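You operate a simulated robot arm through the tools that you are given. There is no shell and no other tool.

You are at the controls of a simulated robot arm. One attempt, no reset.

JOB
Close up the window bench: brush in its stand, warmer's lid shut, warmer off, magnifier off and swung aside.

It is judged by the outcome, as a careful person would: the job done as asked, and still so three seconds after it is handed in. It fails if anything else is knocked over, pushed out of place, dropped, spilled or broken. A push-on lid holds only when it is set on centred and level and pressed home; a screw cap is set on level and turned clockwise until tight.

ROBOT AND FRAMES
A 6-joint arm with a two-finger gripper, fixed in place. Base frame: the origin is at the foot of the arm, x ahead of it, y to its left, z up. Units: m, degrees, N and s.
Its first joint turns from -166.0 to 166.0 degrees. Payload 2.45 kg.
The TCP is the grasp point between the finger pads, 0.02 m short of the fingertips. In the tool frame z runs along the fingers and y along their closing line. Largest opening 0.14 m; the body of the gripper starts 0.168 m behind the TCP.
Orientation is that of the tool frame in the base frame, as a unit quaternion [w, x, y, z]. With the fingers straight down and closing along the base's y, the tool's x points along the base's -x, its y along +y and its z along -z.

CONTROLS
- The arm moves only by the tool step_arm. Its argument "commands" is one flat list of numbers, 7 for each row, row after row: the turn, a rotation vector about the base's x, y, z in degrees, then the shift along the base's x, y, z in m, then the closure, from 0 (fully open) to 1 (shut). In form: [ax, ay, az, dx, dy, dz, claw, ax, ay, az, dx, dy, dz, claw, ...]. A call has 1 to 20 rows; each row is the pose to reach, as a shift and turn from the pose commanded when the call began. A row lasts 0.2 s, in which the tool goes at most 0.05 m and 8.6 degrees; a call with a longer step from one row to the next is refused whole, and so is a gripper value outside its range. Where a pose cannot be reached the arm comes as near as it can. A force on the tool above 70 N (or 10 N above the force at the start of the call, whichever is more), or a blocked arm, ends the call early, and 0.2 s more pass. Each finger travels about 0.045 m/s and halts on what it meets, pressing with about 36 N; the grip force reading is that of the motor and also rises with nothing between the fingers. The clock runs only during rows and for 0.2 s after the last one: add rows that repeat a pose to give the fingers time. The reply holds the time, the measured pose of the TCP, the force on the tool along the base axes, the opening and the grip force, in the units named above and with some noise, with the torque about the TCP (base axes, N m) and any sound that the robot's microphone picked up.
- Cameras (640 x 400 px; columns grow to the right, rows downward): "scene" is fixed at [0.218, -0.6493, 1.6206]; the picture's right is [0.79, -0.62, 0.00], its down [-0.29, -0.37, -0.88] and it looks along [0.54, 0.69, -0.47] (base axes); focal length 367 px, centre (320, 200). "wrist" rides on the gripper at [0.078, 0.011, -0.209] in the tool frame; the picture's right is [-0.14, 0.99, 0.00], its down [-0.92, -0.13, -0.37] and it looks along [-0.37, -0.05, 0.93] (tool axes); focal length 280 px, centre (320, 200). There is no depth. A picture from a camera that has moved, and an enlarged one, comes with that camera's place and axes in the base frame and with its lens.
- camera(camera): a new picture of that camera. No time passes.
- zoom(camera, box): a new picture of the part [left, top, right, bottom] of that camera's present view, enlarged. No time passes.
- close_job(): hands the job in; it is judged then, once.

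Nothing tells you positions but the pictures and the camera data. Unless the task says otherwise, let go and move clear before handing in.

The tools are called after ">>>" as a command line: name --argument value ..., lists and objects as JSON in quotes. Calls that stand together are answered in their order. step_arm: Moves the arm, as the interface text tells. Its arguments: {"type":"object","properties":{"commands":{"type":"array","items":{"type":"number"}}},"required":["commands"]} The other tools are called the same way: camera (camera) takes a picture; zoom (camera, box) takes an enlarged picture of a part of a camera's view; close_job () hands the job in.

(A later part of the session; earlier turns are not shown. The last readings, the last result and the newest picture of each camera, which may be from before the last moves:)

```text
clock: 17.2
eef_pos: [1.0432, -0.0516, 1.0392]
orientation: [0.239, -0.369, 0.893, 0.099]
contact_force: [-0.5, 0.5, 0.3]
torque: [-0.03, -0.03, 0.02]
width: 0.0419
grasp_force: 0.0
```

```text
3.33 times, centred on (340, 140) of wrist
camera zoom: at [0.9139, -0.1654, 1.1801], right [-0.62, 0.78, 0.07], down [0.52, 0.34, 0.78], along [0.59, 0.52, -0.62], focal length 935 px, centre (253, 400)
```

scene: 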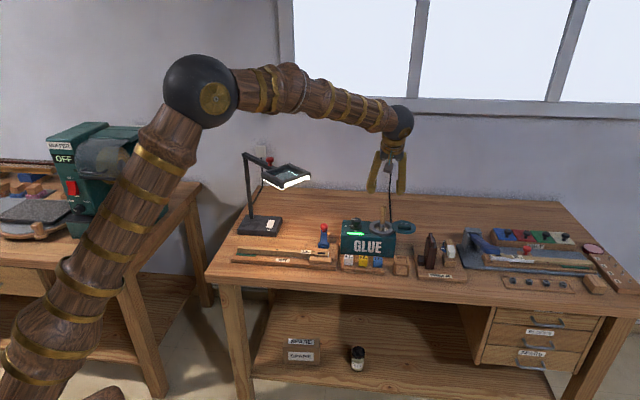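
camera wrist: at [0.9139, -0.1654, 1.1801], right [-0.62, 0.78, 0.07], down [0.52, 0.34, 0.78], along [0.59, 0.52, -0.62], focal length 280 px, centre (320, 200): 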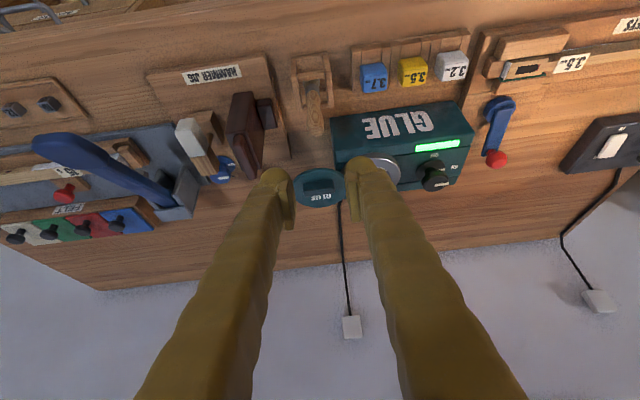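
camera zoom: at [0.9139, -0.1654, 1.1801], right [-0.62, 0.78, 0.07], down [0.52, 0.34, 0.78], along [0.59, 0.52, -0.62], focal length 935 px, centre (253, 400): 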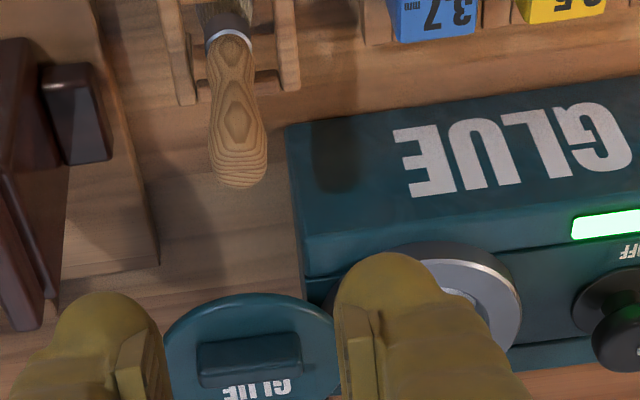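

The brush is standing in the cage. From two wrist views I put the lid top at about (1.153, 0.047, 0.905) and its bar handle at (1.143, 0.037), about 5 cm long along the bench. I'll hover over the bar with the fingers straddling its ends.

>>> step_arm --commands '[0, 0, 0, 0.025, 0.022, 0, 0.6, 0, 0, 0, 0.05, 0.044, 0, 0.5, 0, 0, 0, 0.075, 0.066, -0.01, 0.46, 0, 0, 0, 0.0984, 0.0868, -0.03, 0.46, 0, 0, 0, 0.0984, 0.0868, -0.03, 0.46]'

>>> camera --camera "wrist"

>>> zoom --camera "wrist" --box '[250, 70, 410, 190]'

>>> zoom --camera "scene" --box '[365, 190, 445, 250]'

```text
clock: 18.4
eef_pos: [1.1423, 0.0351, 1.0087]
orientation: [0.239, -0.37, 0.892, 0.099]
contact_force: [0.0, -0.7, 1.0]
torque: [0.01, 0.0, 0.02]
width: 0.0754
grasp_force: 0.0
```

```text
taken
camera wrist: at [1.0138, -0.078, 1.1501], right [-0.62, 0.78, 0.07], down [0.52, 0.34, 0.78], along [0.59, 0.52, -0.62], focal length 280 px, centre (320, 200)
```

wrist: 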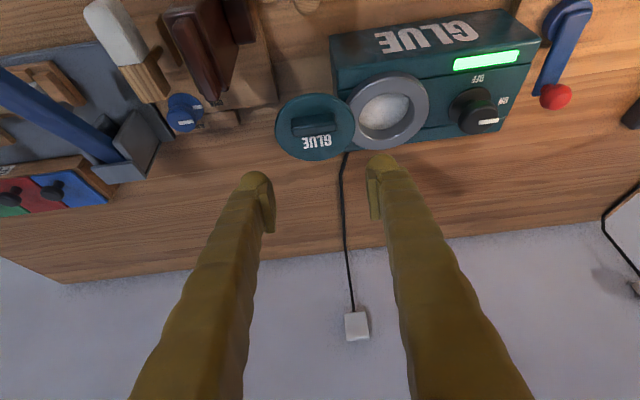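

```text
3.33 times, centred on (330, 130) of wrist
camera zoom: at [1.0138, -0.078, 1.1501], right [-0.62, 0.78, 0.07], down [0.52, 0.34, 0.78], along [0.59, 0.52, -0.62], focal length 935 px, centre (287, 433)
```

zoom: 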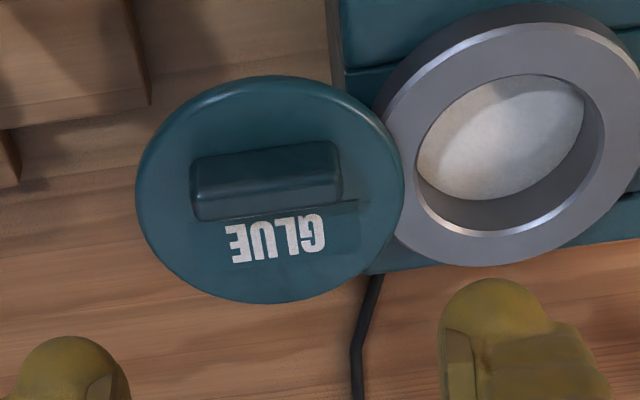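

```text
6.67 times, centred on (405, 220) of scene
camera zoom: at [0.218, -0.6493, 1.6206], right [0.79, -0.62, 0.0], down [-0.29, -0.37, -0.88], along [0.54, 0.69, -0.47], focal length 2445 px, centre (-247, 67)
```

zoom: 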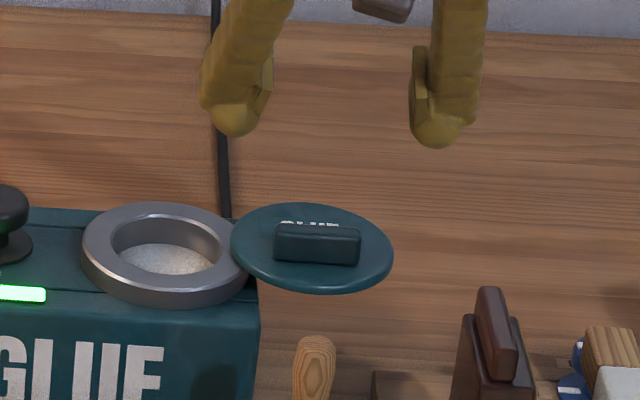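

I'll descend to straddle the bar, with the fingertips just above the lid surface.

>>> step_arm --commands '[0, 0, 0, 0, 0, -0.03, 0.46, 0, 0, 0, 0, 0, -0.05, 0.46, 0, 0, 0, 0, 0, -0.067, 0.46, 0, 0, 0, 0, 0, -0.067, 0.46]'

>>> zoom --camera "wrist" --box '[230, 80, 410, 220]'

>>> zoom --camera "scene" --box '[365, 190, 445, 250]'

```text
clock: 19.4
eef_pos: [1.1417, 0.0363, 0.9405]
orientation: [0.239, -0.369, 0.893, 0.098]
contact_force: [0.1, -0.1, -0.9]
torque: [0.03, 0.01, 0.0]
width: 0.0757
grasp_force: 0.1
```

```text
2.86 times, centred on (320, 150) of wrist
camera zoom: at [1.0132, -0.0778, 1.0826], right [-0.62, 0.78, 0.07], down [0.52, 0.34, 0.78], along [0.59, 0.52, -0.62], focal length 801 px, centre (320, 343)
```

zoom: 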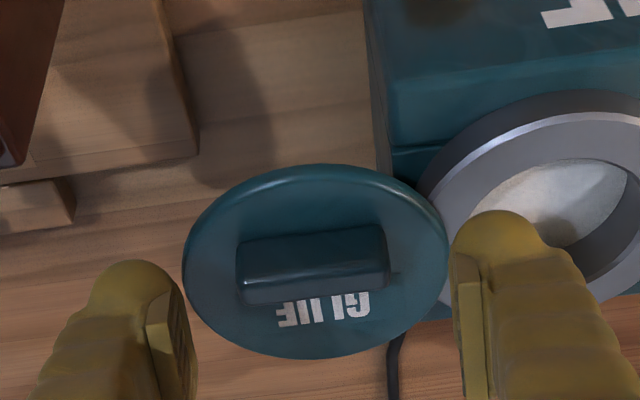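

```text
6.67 times, centred on (405, 220) of scene
camera zoom: at [0.218, -0.6493, 1.6206], right [0.79, -0.62, 0.0], down [-0.29, -0.37, -0.88], along [0.54, 0.69, -0.47], focal length 2445 px, centre (-247, 67)
```

zoom: 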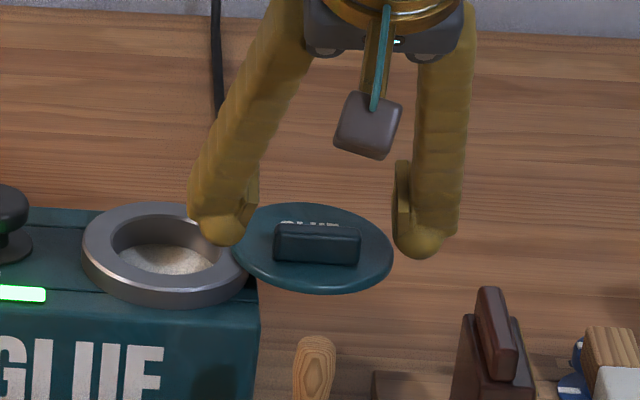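

The fingers straddle the bar well. I'll test the lid's motion by pushing the bar's right end gently leftward, toward the pot, with the right finger.

>>> step_arm --commands '[0, 0, 0, 0, 0, -0.003, 0.46, 0, 0, 0, -0.004, 0.004, -0.003, 0.46, 0, 0, 0, -0.008, 0.008, -0.003, 0.46, 0, 0, 0, -0.011, 0.011, -0.003, 0.46, 0, 0, 0, -0.014, 0.014, -0.003, 0.46, 0, 0, 0, -0.014, 0.014, -0.003, 0.46]'

>>> zoom --camera "wrist" --box '[230, 80, 410, 220]'

>>> zoom --camera "scene" --box '[365, 190, 445, 250]'

```text
clock: 20.8
eef_pos: [1.1282, 0.0503, 0.9385]
orientation: [0.24, -0.369, 0.892, 0.098]
contact_force: [0.8, 0.0, 0.4]
torque: [0.0, -0.01, 0.0]
width: 0.0757
grasp_force: 0.5
```

```text
2.86 times, centred on (320, 150) of wrist
camera zoom: at [0.9989, -0.0634, 1.0801], right [-0.62, 0.78, 0.07], down [0.52, 0.34, 0.78], along [0.59, 0.52, -0.62], focal length 801 px, centre (320, 343)
```

zoom: 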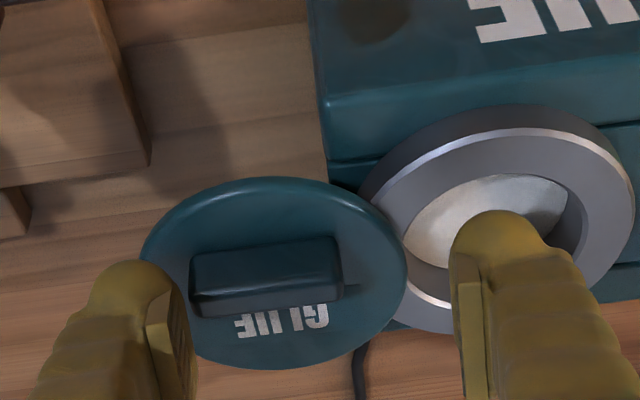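

```text
6.67 times, centred on (405, 220) of scene
camera zoom: at [0.218, -0.6493, 1.6206], right [0.79, -0.62, 0.0], down [-0.29, -0.37, -0.88], along [0.54, 0.69, -0.47], focal length 2445 px, centre (-247, 67)
```

zoom: 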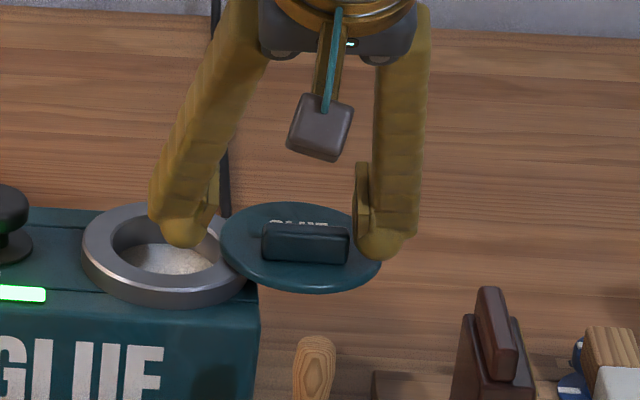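

The lid moved about 6 mm straight left with almost no force and no rotation, so it behaves like a slider. I'll keep pushing in small steps.

>>> step_arm --commands '[0, 0, 0, -0.004, 0.004, 0, 0.46, 0, 0, 0, -0.008, 0.008, 0, 0.46, 0, 0, 0, -0.012, 0.012, 0, 0.46, 0, 0, 0, -0.016, 0.016, 0, 0.46, 0, 0, 0, -0.02, 0.02, 0, 0.46, 0, 0, 0, -0.02, 0.02, 0, 0.46]'

>>> zoom --camera "wrist" --box '[230, 80, 410, 220]'

>>> zoom --camera "scene" --box '[365, 190, 445, 250]'

```text
clock: 22.2
eef_pos: [1.1081, 0.0703, 0.9394]
orientation: [0.239, -0.369, 0.893, 0.098]
contact_force: [0.7, 0.9, -0.5]
torque: [0.01, -0.01, -0.02]
width: 0.0756
grasp_force: 0.1
```

```text
2.86 times, centred on (320, 150) of wrist
camera zoom: at [0.9791, -0.0434, 1.0803], right [-0.62, 0.78, 0.07], down [0.52, 0.34, 0.78], along [0.59, 0.52, -0.62], focal length 801 px, centre (320, 343)
```

zoom: 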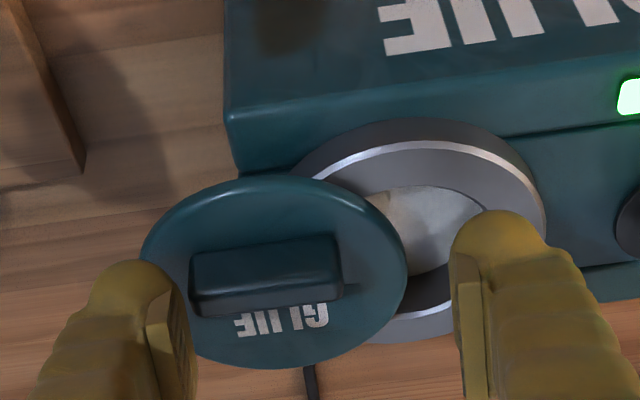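

```text
6.67 times, centred on (405, 220) of scene
camera zoom: at [0.218, -0.6493, 1.6206], right [0.79, -0.62, 0.0], down [-0.29, -0.37, -0.88], along [0.54, 0.69, -0.47], focal length 2445 px, centre (-247, 67)
```

zoom: 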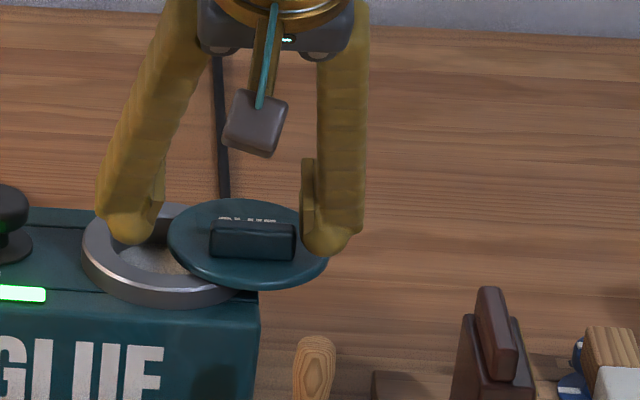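

It's sliding cleanly. I'll narrow the opening so the left finger won't reach the knob, then keep pushing.

>>> step_arm --commands '[0, 0, 0, 0, 0, 0, 0.53, 0, 0, 0, 0, 0, 0, 0.58, 0, 0, 0, -0.004, 0.004, 0, 0.58, 0, 0, 0, -0.008, 0.008, 0, 0.58, 0, 0, 0, -0.012, 0.012, 0, 0.58, 0, 0, 0, -0.016, 0.016, 0, 0.58, 0, 0, 0, -0.016, 0.016, 0, 0.58]'

>>> zoom --camera "wrist" --box '[230, 80, 410, 220]'

>>> zoom --camera "scene" --box '[345, 190, 425, 250]'

```text
clock: 23.8
eef_pos: [1.0916, 0.0858, 0.9391]
orientation: [0.239, -0.369, 0.893, 0.099]
contact_force: [-0.9, 0.5, -0.1]
torque: [-0.01, 0.0, 0.0]
width: 0.0589
grasp_force: 0.1
```

```text
2.86 times, centred on (320, 150) of wrist
camera zoom: at [0.9628, -0.0276, 1.0801], right [-0.62, 0.78, 0.07], down [0.52, 0.34, 0.78], along [0.59, 0.52, -0.62], focal length 801 px, centre (320, 343)
```

zoom: 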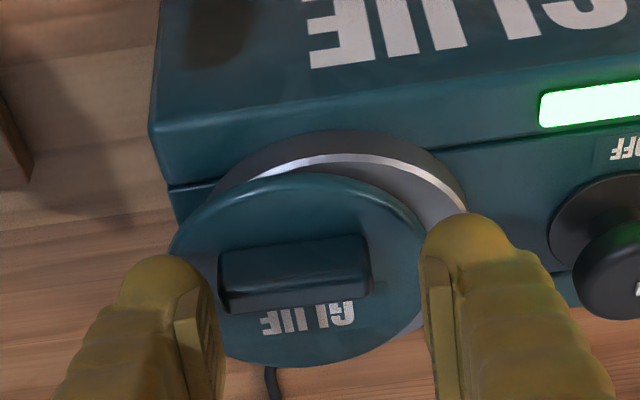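

```text
6.67 times, centred on (385, 220) of scene
camera zoom: at [0.218, -0.6493, 1.6206], right [0.79, -0.62, 0.0], down [-0.29, -0.37, -0.88], along [0.54, 0.69, -0.47], focal length 2445 px, centre (-113, 67)
```

zoom: 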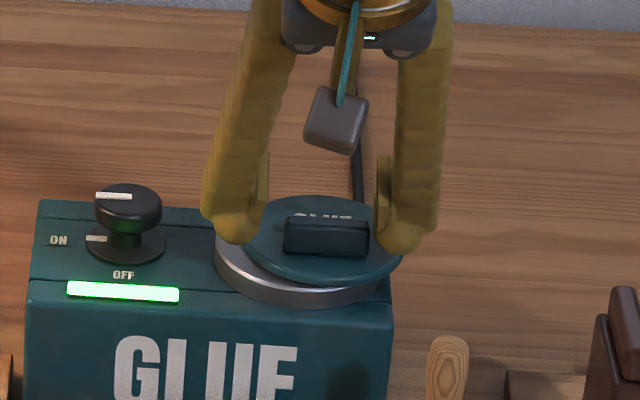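

About 12 mm remain. I'll narrow slightly and finish the slide in small steps until the stop.

>>> step_arm --commands '[0, 0, 0, 0, 0, 0, 0.63, 0, 0, 0, 0, 0, 0, 0.63, 0, 0, 0, -0.002, 0.002, 0, 0.63, 0, 0, 0, -0.004, 0.004, 0, 0.63, 0, 0, 0, -0.006, 0.006, 0, 0.63, 0, 0, 0, -0.006, 0.006, 0, 0.63]'

>>> zoom --camera "wrist" --box '[230, 80, 410, 220]'

>>> zoom --camera "scene" --box '[345, 190, 425, 250]'

```text
clock: 25.2
eef_pos: [1.0857, 0.0922, 0.9399]
orientation: [0.239, -0.37, 0.892, 0.099]
contact_force: [0.6, -0.4, -0.1]
torque: [0.01, 0.03, -0.03]
width: 0.0518
grasp_force: 0.1
```

```text
2.86 times, centred on (320, 150) of wrist
camera zoom: at [0.9568, -0.0216, 1.0805], right [-0.62, 0.78, 0.07], down [0.52, 0.34, 0.78], along [0.59, 0.52, -0.62], focal length 801 px, centre (320, 343)
```

zoom: 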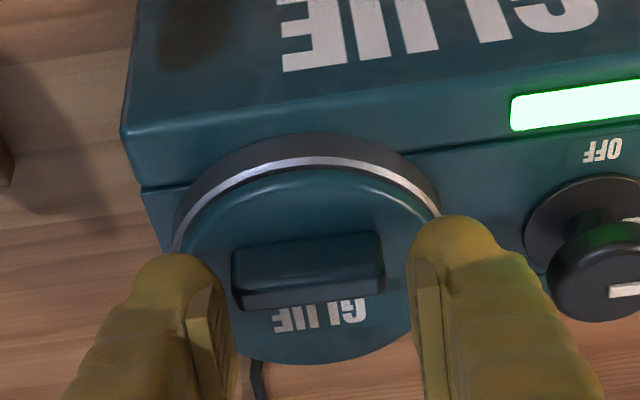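

```text
6.67 times, centred on (385, 220) of scene
camera zoom: at [0.218, -0.6493, 1.6206], right [0.79, -0.62, 0.0], down [-0.29, -0.37, -0.88], along [0.54, 0.69, -0.47], focal length 2445 px, centre (-113, 67)
```

zoom: 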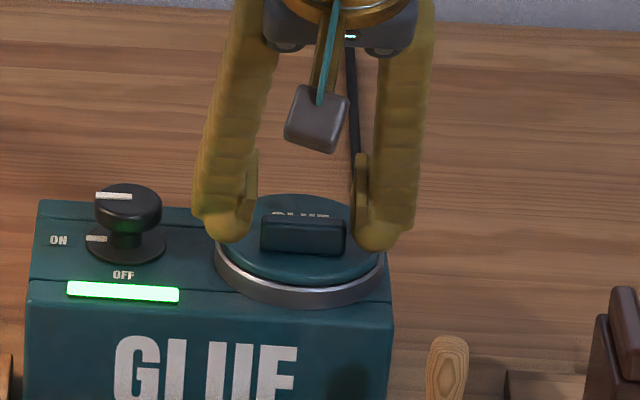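

The lid looks nearly centred on the ring. I'll push a few more millimetres gently to find the end stop.

>>> step_arm --commands '[0, 0, 0, -0.001, 0.001, 0, 0.63, 0, 0, 0, -0.002, 0.002, 0, 0.63, 0, 0, 0, -0.002, 0.002, 0, 0.63]'

>>> zoom --camera "wrist" --box '[230, 80, 410, 220]'

>>> zoom --camera "scene" --box '[345, 190, 425, 250]'

```text
clock: 26.0
eef_pos: [1.0834, 0.0948, 0.9388]
orientation: [0.238, -0.37, 0.893, 0.099]
contact_force: [1.8, -4.4, 1.1]
torque: [-0.11, -0.06, -0.08]
width: 0.0552
grasp_force: 2.9
```

```text
2.86 times, centred on (320, 150) of wrist
camera zoom: at [0.9549, -0.0195, 1.0802], right [-0.62, 0.78, 0.07], down [0.52, 0.34, 0.78], along [0.59, 0.52, -0.62], focal length 801 px, centre (320, 343)
```

zoom: 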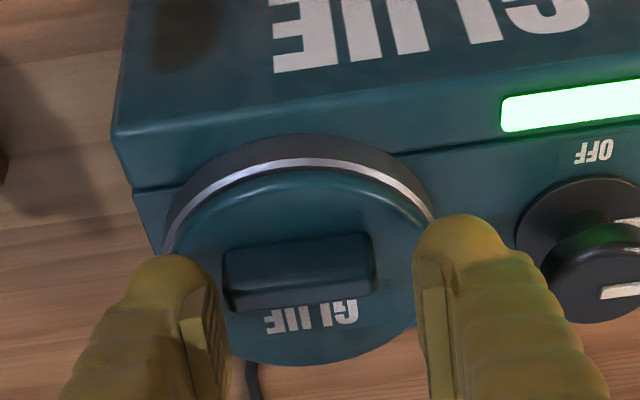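

```text
6.67 times, centred on (385, 220) of scene
camera zoom: at [0.218, -0.6493, 1.6206], right [0.79, -0.62, 0.0], down [-0.29, -0.37, -0.88], along [0.54, 0.69, -0.47], focal length 2445 px, centre (-113, 67)
```

zoom: 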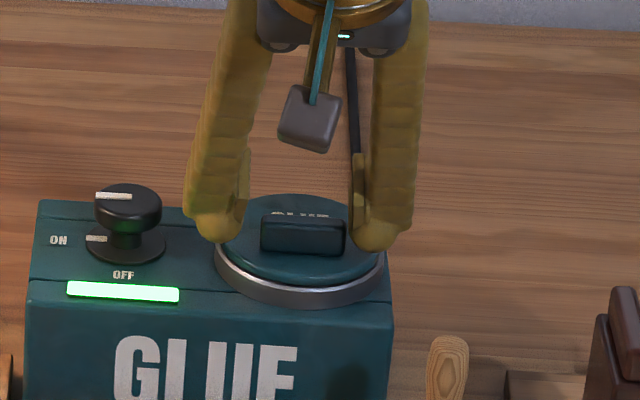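

The end stop was reached: the lid stayed put while the finger force rose to about 5 N, and the lid is centred on the ring. I'll back off, rise clear and verify.

>>> step_arm --commands '[0, 0, 0, 0.002, -0.002, 0, 0.6, 0, 0, 0, 0.002, -0.002, 0, 0.57, 0, 0, 0, 0.002, -0.002, 0.03, 0.57, 0, 0, 0, 0.002, -0.002, 0.07, 0.57, 0, 0, 0, 0.002, -0.002, 0.11, 0.57, 0, 0, 0, -0.03, -0.03, 0.15, 0.57, 0, 0, 0, -0.03, -0.03, 0.15, 0.57]'

>>> camera --camera "wrist"

>>> zoom --camera "wrist" --box '[200, 60, 440, 210]'

>>> zoom --camera "scene" --box '[335, 205, 425, 285]'

```text
refused: row 6 steps farther than a row can; nothing moved
```

```text
taken
camera wrist: at [0.9549, -0.0195, 1.0802], right [-0.62, 0.78, 0.07], down [0.52, 0.34, 0.78], along [0.59, 0.52, -0.62], focal length 280 px, centre (320, 200)
```

wrist: 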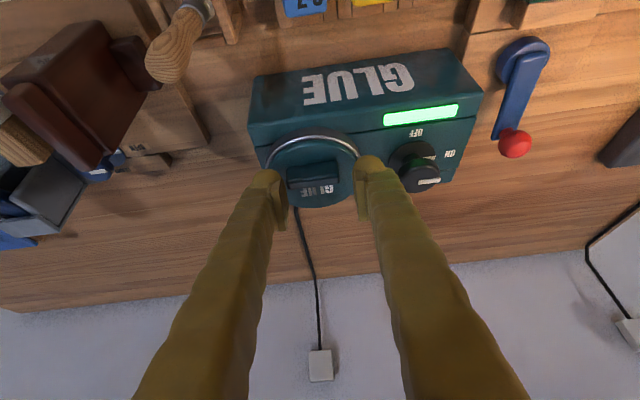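

```text
2.67 times, centred on (320, 135) of wrist
camera zoom: at [0.9549, -0.0195, 1.0802], right [-0.62, 0.78, 0.07], down [0.52, 0.34, 0.78], along [0.59, 0.52, -0.62], focal length 748 px, centre (320, 373)
```

zoom: 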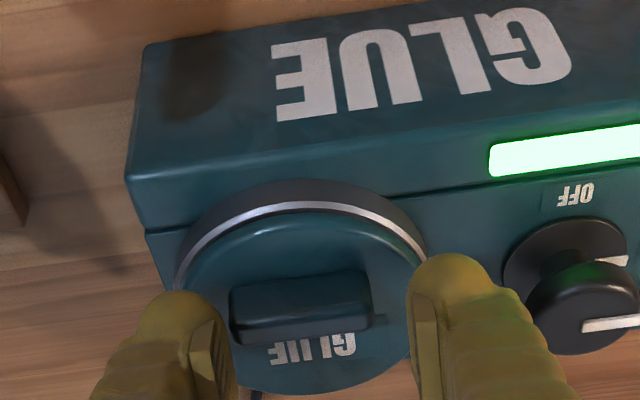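

```text
5.00 times, centred on (380, 245) of scene
camera zoom: at [0.218, -0.6493, 1.6206], right [0.79, -0.62, 0.0], down [-0.29, -0.37, -0.88], along [0.54, 0.69, -0.47], focal length 1834 px, centre (20, -25)
```

zoom: 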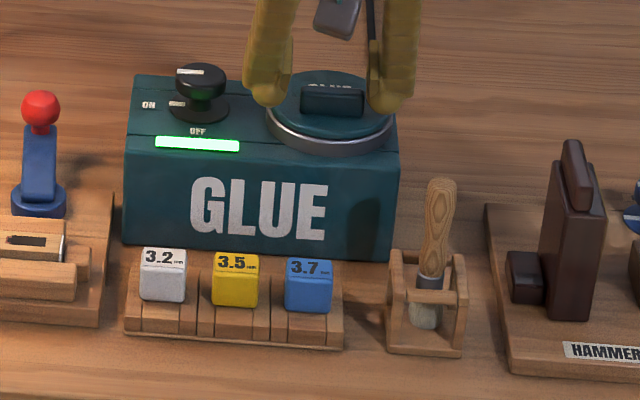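

One row was too long, so nothing moved. I'll redo the retreat with shorter steps.

>>> step_arm --commands '[0, 0, 0, 0.002, -0.002, 0, 0.6, 0, 0, 0, 0.002, -0.002, 0, 0.57, 0, 0, 0, 0.002, -0.002, 0.03, 0.57, 0, 0, 0, 0.002, -0.002, 0.07, 0.57, 0, 0, 0, -0.01, -0.01, 0.11, 0.57, 0, 0, 0, -0.03, -0.03, 0.15, 0.57, 0, 0, 0, -0.03, -0.03, 0.15, 0.57]'

>>> zoom --camera "wrist" --box '[200, 40, 440, 190]'

>>> zoom --camera "scene" --box '[335, 205, 425, 285]'

>>> camera --camera "wrist"

```text
clock: 27.6
eef_pos: [1.0543, 0.064, 1.0899]
orientation: [0.239, -0.37, 0.892, 0.1]
contact_force: [0.1, -0.6, 0.4]
torque: [0.03, -0.02, 0.01]
width: 0.06
grasp_force: 0.1
```

```text
2.67 times, centred on (320, 115) of wrist
camera zoom: at [0.9257, -0.0497, 1.2311], right [-0.62, 0.78, 0.07], down [0.52, 0.34, 0.78], along [0.59, 0.52, -0.62], focal length 748 px, centre (320, 427)
```

zoom: 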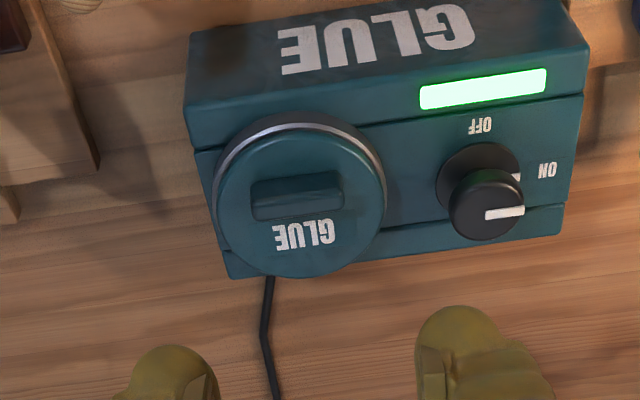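

```text
5.00 times, centred on (380, 245) of scene
camera zoom: at [0.218, -0.6493, 1.6206], right [0.79, -0.62, 0.0], down [-0.29, -0.37, -0.88], along [0.54, 0.69, -0.47], focal length 1834 px, centre (20, -25)
```

zoom: 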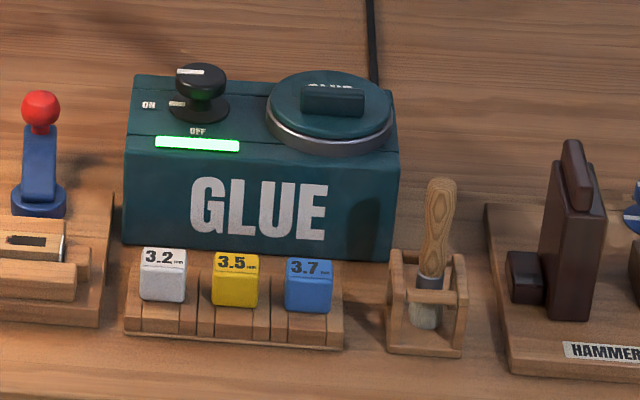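

```text
taken
camera wrist: at [0.9257, -0.0497, 1.2311], right [-0.62, 0.78, 0.07], down [0.52, 0.34, 0.78], along [0.59, 0.52, -0.62], focal length 280 px, centre (320, 200)
```

wrist: 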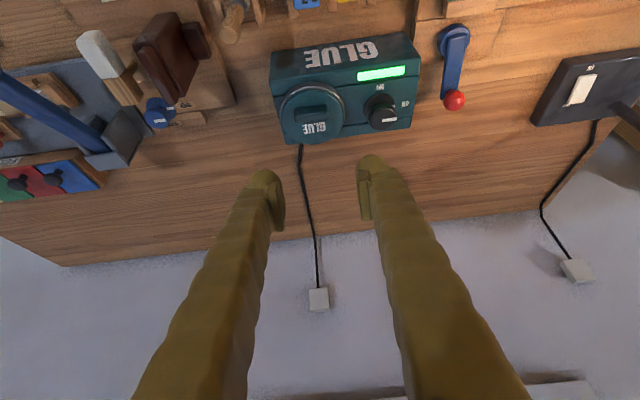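

The lid is shut and level on the pot. Next is the magnifier: its head is near (0.82, 0.30, 1.11) and its post near (0.83, 0.61). I'll move back and turn to look at it.

>>> step_arm --commands '[0, 0, 4, -0.035, -0.008, 0.025, 0.57, 0, 0, 8, -0.07, -0.016, 0.05, 0.57, 0, 0, 12, -0.11, -0.024, 0.075, 0.57, 0, 0, 16, -0.145, -0.032, 0.1, 0.57, 0, 0, 20, -0.18, -0.04, 0.125, 0.57, 0, 0, 25, -0.22, -0.05, 0.15, 0.57, 0, 0, 30, -0.26, -0.06, 0.17, 0.57, 0, 0, 30, -0.3, -0.06, 0.19, 0.57, 0, 0, 30, -0.3, -0.06, 0.19, 0.57]'

>>> camera --camera "wrist"

>>> zoom --camera "scene" --box '[220, 130, 340, 280]'

```text
clock: 29.6
eef_pos: [0.7539, 0.005, 1.2797]
orientation: [0.206, -0.588, 0.767, 0.156]
contact_force: [-0.5, 0.4, 0.3]
torque: [-0.01, 0.01, -0.01]
width: 0.0602
grasp_force: 0.1
```

```text
taken
camera wrist: at [0.7, -0.1594, 1.4208], right [-0.93, 0.37, 0.07], down [0.28, 0.56, 0.78], along [0.25, 0.74, -0.62], focal length 280 px, centre (320, 200)
```

wrist: 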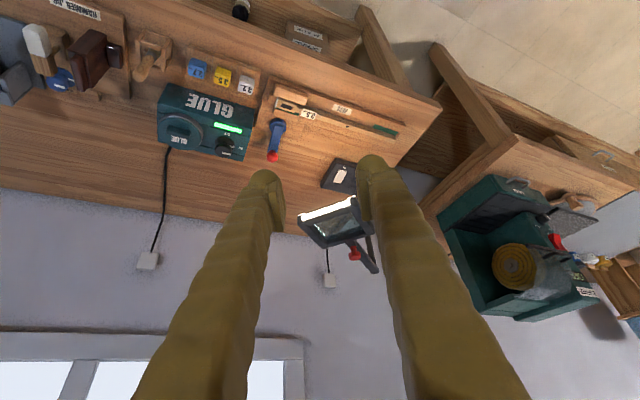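

```text
2.67 times, centred on (280, 205) of scene
camera zoom: at [0.218, -0.6493, 1.6206], right [0.79, -0.62, 0.0], down [-0.29, -0.37, -0.88], along [0.54, 0.69, -0.47], focal length 978 px, centre (427, 187)
```

zoom: 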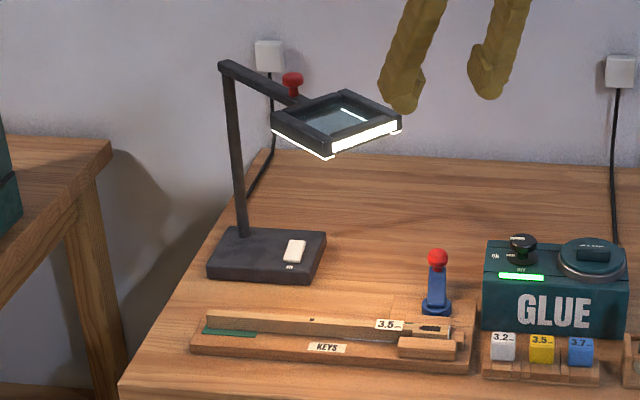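

>>> zoom --camera "wrist" --box '[260, 140, 420, 290]'

>>> zoom --camera "scene" --box '[250, 140, 325, 195]'

>>> zoom --camera "scene" --box '[230, 205, 300, 250]'

```text
2.67 times, centred on (340, 215) of wrist
camera zoom: at [0.7, -0.1594, 1.4208], right [-0.93, 0.37, 0.07], down [0.28, 0.56, 0.78], along [0.25, 0.74, -0.62], focal length 748 px, centre (267, 160)
```

zoom: 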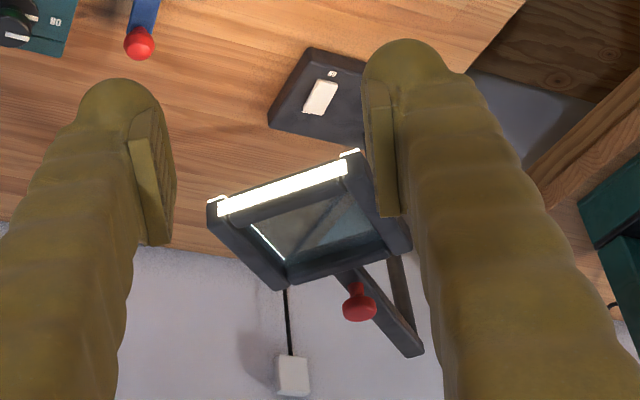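

```text
7.27 times, centred on (288, 168) of scene
camera zoom: at [0.218, -0.6493, 1.6206], right [0.79, -0.62, 0.0], down [-0.29, -0.37, -0.88], along [0.54, 0.69, -0.47], focal length 2667 px, centre (556, 436)
```

zoom: 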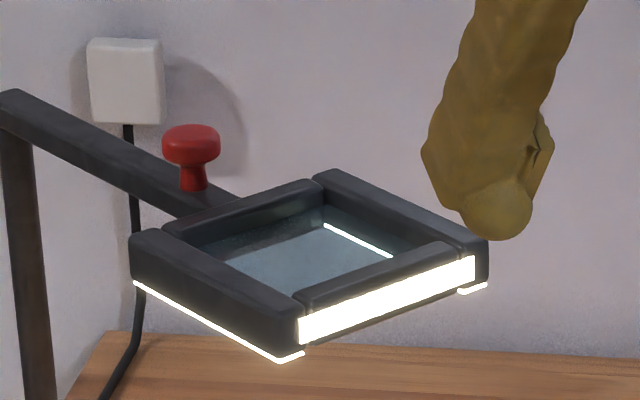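

```text
8.89 times, centred on (265, 228) of scene
camera zoom: at [0.218, -0.6493, 1.6206], right [0.79, -0.62, 0.0], down [-0.29, -0.37, -0.88], along [0.54, 0.69, -0.47], focal length 3260 px, centre (809, -44)
```

zoom: 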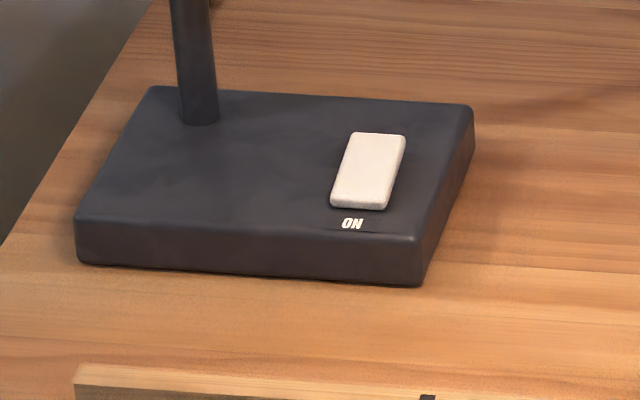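

The magnifier arm runs from the post at about (0.81, 0.58) along −y. A red knob sits at about (0.82, 0.41, 1.13) and the head at about (0.83, 0.32, 1.10). The rocker's ON end faces front, so OFF is its rear end. I'll bring the tool upright and move above the red knob.

>>> step_arm --commands '[-5.8, 1.55, 0, 0.008, 0.045, 0.01, 0.57, -11.6, 3.1, 0, 0.016, 0.09, 0.02, 0.57, -17.4, 4.65, 0, 0.024, 0.135, 0.03, 0.57, -23.2, 6.2, 0, 0.032, 0.18, 0.03, 0.57, -28.98, 7.76, 0, 0.04, 0.225, 0.03, 0.57, -28.98, 7.76, 0, 0.05, 0.27, 0.03, 0.57, -28.98, 7.76, 0, 0.058, 0.315, 0.03, 0.57, -28.98, 7.76, 0, 0.066, 0.36, 0.03, 0.57, -28.98, 7.76, 0, 0.066, 0.395, 0.03, 0.57, -28.98, 7.76, 0, 0.066, 0.395, 0.03, 0.57]'

>>> camera --camera "wrist"

>>> camera --camera "scene"

```text
clock: 31.8
eef_pos: [0.8183, 0.3981, 1.3079]
orientation: [0.0, -0.609, 0.793, 0.0]
contact_force: [-0.5, 0.8, 0.2]
torque: [-0.03, 0.01, -0.02]
width: 0.0603
grasp_force: 0.0
```

```text
taken
camera wrist: at [0.7885, 0.3268, 1.5174], right [-0.92, 0.39, 0.0], down [0.36, 0.86, 0.37], along [0.14, 0.34, -0.93], focal length 280 px, centre (320, 200)
```

wrist: 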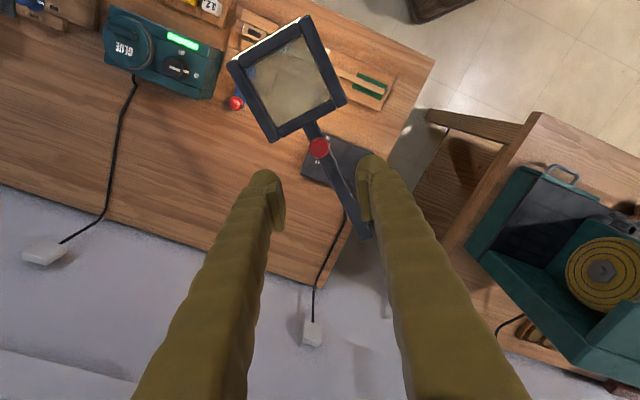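

```text
taken
```

scene: 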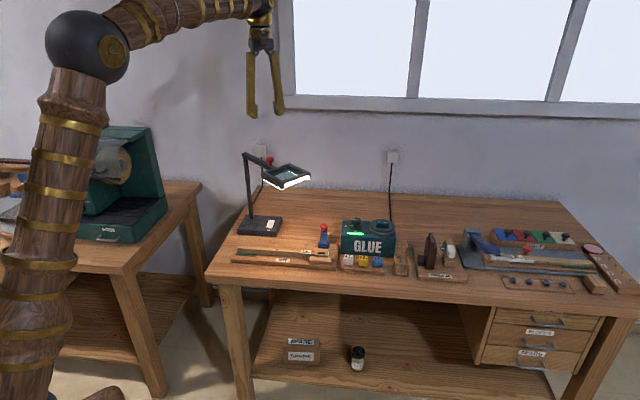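

I have a clear top view, and the knob is at about (0.817, 0.396). I'll square up with the arm and descend partway to check.

>>> step_arm --commands '[0, 0, 6, 0, 0, -0.035, 0.57, 0, 0, 12, 0, 0, -0.07, 0.57, 0, 0, 17, -0.001, -0.001, -0.1, 0.57, 0, 0, 17, -0.001, -0.001, -0.12, 0.57, 0, 0, 17, -0.001, -0.001, -0.12, 0.57]'

>>> camera --camera "wrist"

>>> zoom --camera "scene" --box '[230, 110, 330, 200]'

```text
clock: 33.0
eef_pos: [0.8194, 0.3972, 1.1882]
orientation: [0.0, 0.719, -0.695, 0.0]
contact_force: [1.2, 0.3, -0.6]
torque: [0.0, 0.02, 0.03]
width: 0.0601
grasp_force: 0.0
```

```text
taken
camera wrist: at [0.8115, 0.3196, 1.3968], right [-0.99, 0.1, 0.0], down [0.09, 0.92, 0.37], along [0.04, 0.37, -0.93], focal length 280 px, centre (320, 200)
```

wrist: 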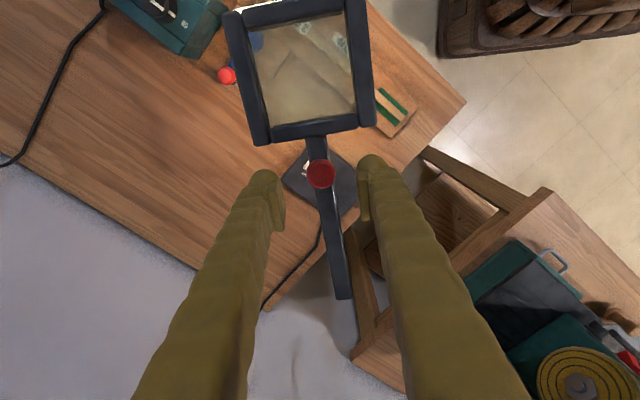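

```text
4.44 times, centred on (280, 155) of scene
camera zoom: at [0.218, -0.6493, 1.6206], right [0.79, -0.62, 0.0], down [-0.29, -0.37, -0.88], along [0.54, 0.69, -0.47], focal length 1630 px, centre (498, 400)
```

zoom: 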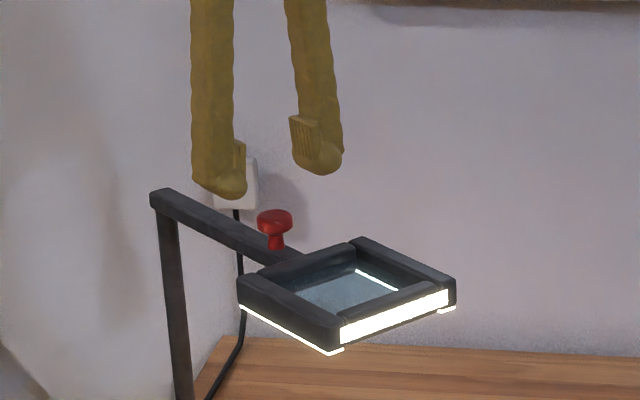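

It's centred on the knob. I'll descend so the fingers straddle the knob at arm level.

>>> step_arm --commands '[0, 0, 0, 0, 0.002, -0.03, 0.57, 0, 0, 0, 0, 0.002, -0.05, 0.57, 0, 0, 0, 0, 0.002, -0.06, 0.57, 0, 0, 0, 0, 0.002, -0.06, 0.57]'

>>> camera --camera "wrist"

>>> zoom --camera "scene" --box '[230, 110, 330, 200]'

```text
clock: 34.0
eef_pos: [0.8198, 0.3986, 1.1289]
orientation: [0.0, 0.719, -0.695, 0.001]
contact_force: [0.1, 0.5, 0.1]
torque: [-0.01, 0.02, 0.0]
width: 0.0604
grasp_force: 0.0
```

```text
taken
camera wrist: at [0.8116, 0.322, 1.3373], right [-0.99, 0.1, 0.0], down [0.1, 0.92, 0.37], along [0.04, 0.37, -0.93], focal length 280 px, centre (320, 200)
```

wrist: 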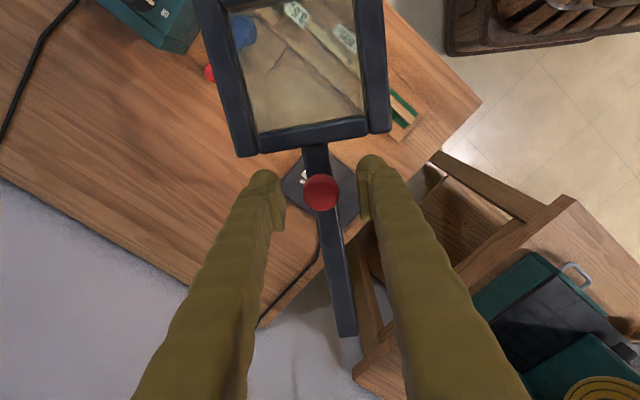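

```text
4.44 times, centred on (280, 155) of scene
camera zoom: at [0.218, -0.6493, 1.6206], right [0.79, -0.62, 0.0], down [-0.29, -0.37, -0.88], along [0.54, 0.69, -0.47], focal length 1630 px, centre (498, 400)
```

zoom: 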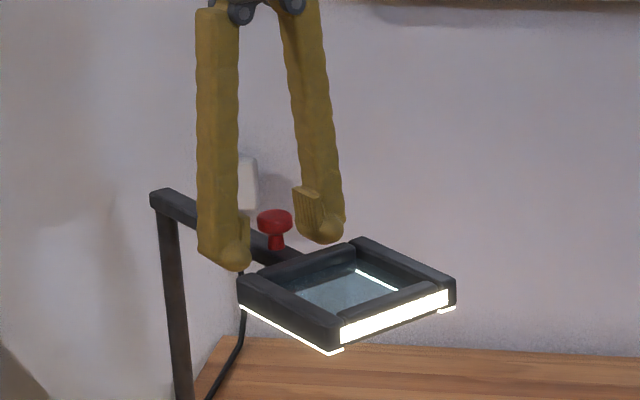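

The fingers straddle the knob and arm. I'll narrow slightly and test a small clockwise swing toward the bench's left end.

>>> step_arm --commands '[0, 0, 0, 0, 0, 0, 0.64, 0, 0, -3, -0.008, 0, 0, 0.68, 0, 0, -6, -0.017, 0, 0, 0.68, 0, 0, -9, -0.026, 0.0003, 0, 0.68, 0, 0, -12, -0.036, 0.0008, 0, 0.68, 0, 0, -12, -0.036, 0.0008, 0, 0.68]'

>>> camera --camera "wrist"

>>> zoom --camera "scene" --box '[210, 130, 330, 250]'

```text
clock: 35.4
eef_pos: [0.7821, 0.4004, 1.1286]
orientation: [0.001, -0.643, 0.766, 0.0]
contact_force: [-0.3, -0.9, 1.8]
torque: [0.01, 0.03, 0.02]
width: 0.0446
grasp_force: 0.1
```

```text
taken
camera wrist: at [0.7586, 0.3267, 1.3373], right [-0.95, 0.31, 0.0], down [0.29, 0.88, 0.37], along [0.11, 0.35, -0.93], focal length 280 px, centre (320, 200)
```

wrist: 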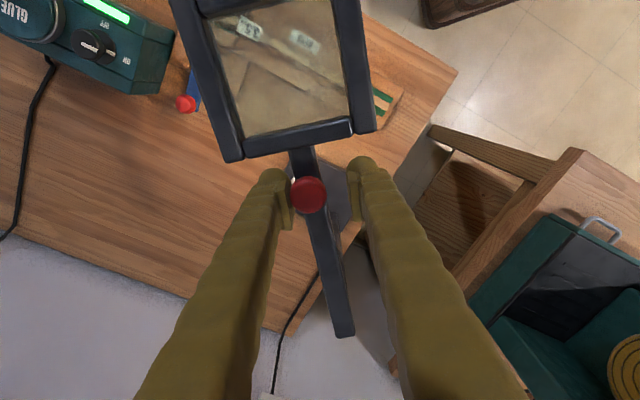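

```text
3.33 times, centred on (270, 190) of scene
camera zoom: at [0.218, -0.6493, 1.6206], right [0.79, -0.62, 0.0], down [-0.29, -0.37, -0.88], along [0.54, 0.69, -0.47], focal length 1223 px, centre (487, 233)
```

zoom: 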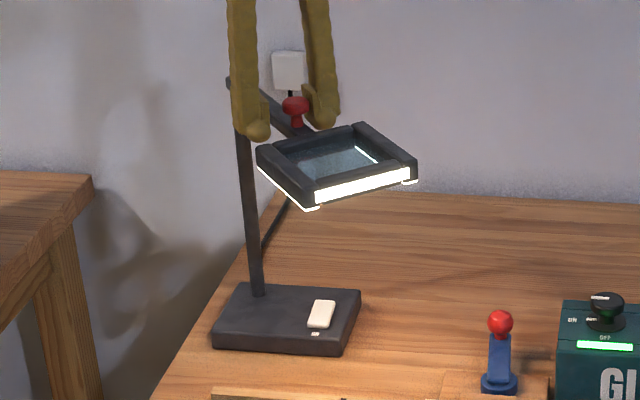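

The arm swings freely clockwise with little force. I'll continue along the arc.

>>> step_arm --commands '[0, 0, -3.8, -0.0111, 0.002, 0, 0.68, 0, 0, -7.6, -0.0223, 0.0045, 0, 0.68, 0, 0, -11.3, -0.033, 0.008, 0, 0.68, 0, 0, -15.1, -0.0436, 0.0117, 0, 0.68, 0, 0, -18.8, -0.0538, 0.0165, 0, 0.68, 0, 0, -22.6, -0.0638, 0.0216, 0, 0.68, 0, 0, -26.3, -0.0733, 0.0277, 0, 0.68, 0, 0, -30.1, -0.0825, 0.0341, 0, 0.68, 0, 0, -30.1, -0.0825, 0.0341, 0, 0.68]'

>>> camera --camera "wrist"

>>> camera --camera "scene"

```text
clock: 37.4
eef_pos: [0.7019, 0.4365, 1.1289]
orientation: [0.0, -0.422, 0.907, 0.0]
contact_force: [0.1, 0.8, 0.5]
torque: [-0.03, 0.03, 0.01]
width: 0.045
grasp_force: 0.1
```

```text
taken
camera wrist: at [0.642, 0.3831, 1.3376], right [-0.67, 0.74, 0.0], down [0.69, 0.62, 0.37], along [0.27, 0.25, -0.93], focal length 280 px, centre (320, 200)
```

wrist: 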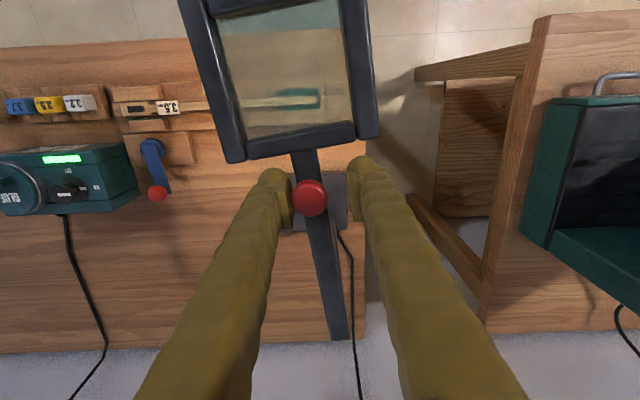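

```text
taken
```

scene: 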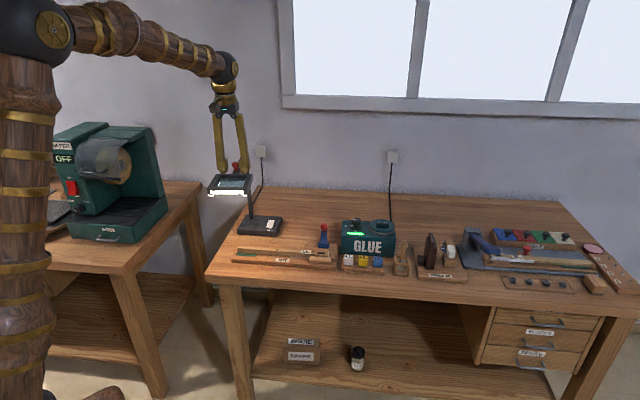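

It's moving freely. Before going further left, I'll check clearance to the green machine on the neighbouring table.

>>> zoom --camera "wrist" --box '[400, 20, 640, 360]'

>>> zoom --camera "scene" --box '[40, 100, 290, 260]'

```text
1.18 times, centred on (520, 190) of wrist
camera zoom: at [0.642, 0.3831, 1.3376], right [-0.67, 0.74, 0.0], down [0.69, 0.62, 0.37], along [0.27, 0.25, -0.93], focal length 330 px, centre (85, 212)
```

zoom: 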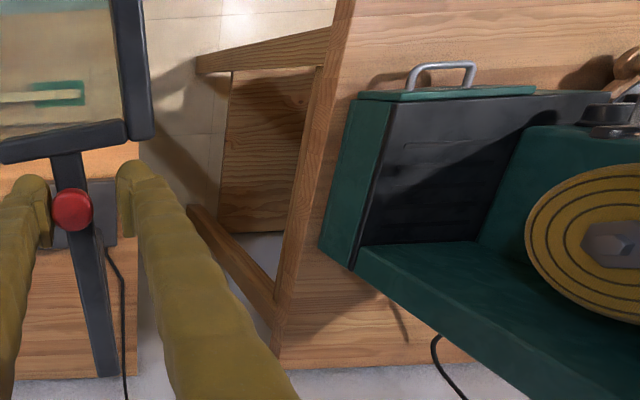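

```text
2.50 times, centred on (165, 180) of scene
camera zoom: at [0.218, -0.6493, 1.6206], right [0.79, -0.62, 0.0], down [-0.29, -0.37, -0.88], along [0.54, 0.69, -0.47], focal length 917 px, centre (708, 250)
```

zoom: 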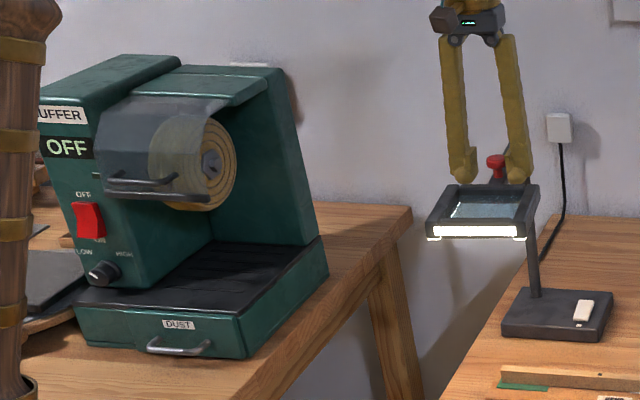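

The machine's nearby part is a low tray and its tall back wall is well outside the swing radius. I'll continue the swing until the head is off the bench's left end.

>>> step_arm --commands '[0, 0, -3.75, -0.0087, 0.0072, 0, 0.68, 0, 0, -7.5, -0.0169, 0.0149, 0, 0.68, 0, 0, -11.25, -0.0246, 0.0231, 0, 0.68, 0, 0, -15, -0.0318, 0.0318, 0, 0.68, 0, 0, -18.75, -0.0383, 0.0409, 0, 0.68, 0, 0, -22.5, -0.0443, 0.0505, 0, 0.68, 0, 0, -26.25, -0.0496, 0.0604, 0, 0.68, 0, 0, -30, -0.0542, 0.0707, 0, 0.68, 0, 0, -33.75, -0.0582, 0.0812, 0, 0.68, 0, 0, -37.5, -0.0614, 0.092, 0, 0.68, 0, 0, -41.25, -0.064, 0.1029, 0, 0.68, 0, 0, -45, -0.0658, 0.1141, 0, 0.68, 0, 0, -45, -0.0658, 0.1141, 0, 0.68]'

>>> camera --camera "wrist"

>>> camera --camera "scene"

```text
clock: 38.5
eef_pos: [0.6742, 0.4623, 1.1301]
orientation: [0.002, -0.293, 0.956, -0.003]
contact_force: [35.9, -41.9, 0.8]
torque: [0.39, 0.07, 0.17]
width: 0.0778
grasp_force: 25.1
stopped in row 5: the force on the tool passed its limit at 78 N (the readings are from after the stop); the commanded pose is now the measured one
```

```text
taken
camera wrist: at [0.6022, 0.4288, 1.3375], right [-0.44, 0.9, -0.01], down [0.83, 0.41, 0.37], along [0.34, 0.16, -0.93], focal length 280 px, centre (320, 200)
```

wrist: 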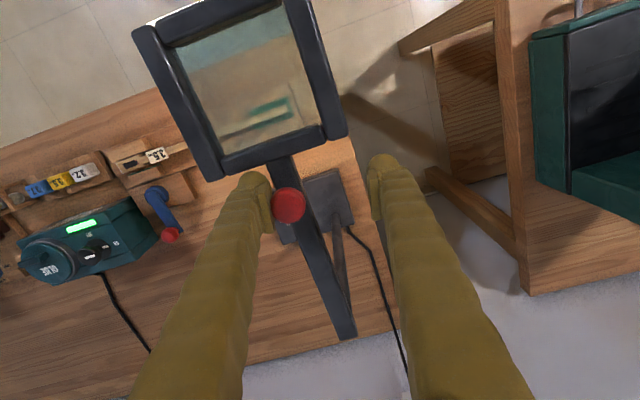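

```text
taken
```

scene: 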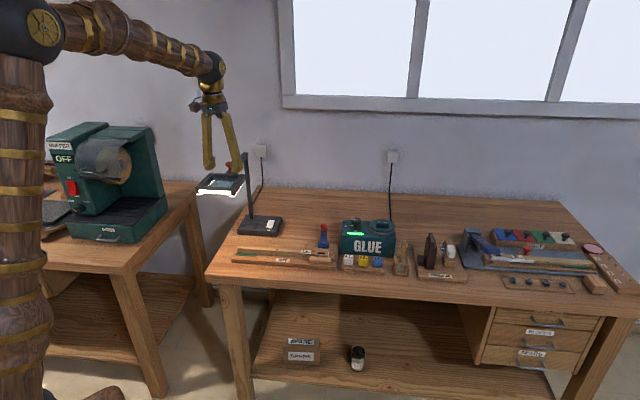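

I hit the arm's clockwise limit after about 46°, which leaves the head pointing straight to the front and still over the bench. I'll back off, lift clear and check that the lamp base hasn't shifted.

>>> step_arm --commands '[0, 0, 0, 0.006, -0.006, 0, 0.5, 0, 0, 0, 0.012, -0.012, 0, 0.5, 0, 0, 0, 0.012, -0.012, 0, 0.5, 0, 0, 0, 0.012, -0.012, 0.04, 0.5, 0, 0, 0, 0.012, -0.012, 0.08, 0.5, 0, 0, 0, 0.012, -0.012, 0.12, 0.5, 0, 0, 0, 0.012, -0.012, 0.16, 0.5, 0, 0, 0, 0.012, -0.012, 0.16, 0.5]'

>>> camera --camera "wrist"

>>> zoom --camera "scene" --box '[180, 130, 340, 280]'

```text
clock: 40.3
eef_pos: [0.6821, 0.453, 1.2899]
orientation: [0.002, -0.294, 0.956, -0.001]
contact_force: [-0.1, 0.8, 0.0]
torque: [-0.01, -0.03, 0.02]
width: 0.0699
grasp_force: 0.0
```

```text
taken
camera wrist: at [0.6119, 0.4182, 1.4972], right [-0.44, 0.9, 0.0], down [0.83, 0.41, 0.37], along [0.33, 0.16, -0.93], focal length 280 px, centre (320, 200)
```

wrist: 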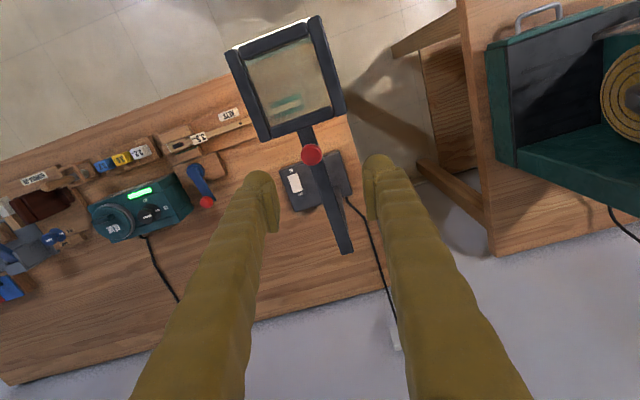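

```text
2.67 times, centred on (260, 205) of scene
camera zoom: at [0.218, -0.6493, 1.6206], right [0.79, -0.62, 0.0], down [-0.29, -0.37, -0.88], along [0.54, 0.69, -0.47], focal length 978 px, centre (480, 187)
```

zoom: 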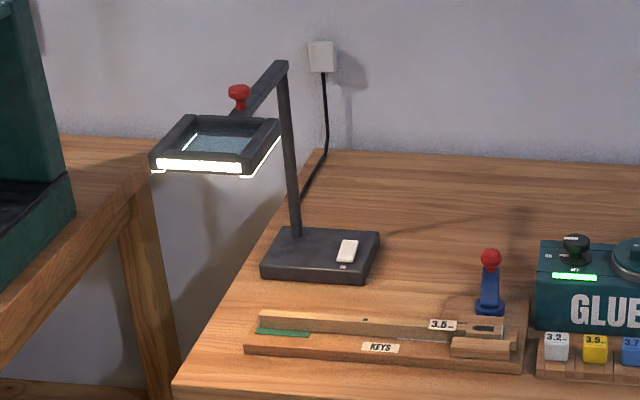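

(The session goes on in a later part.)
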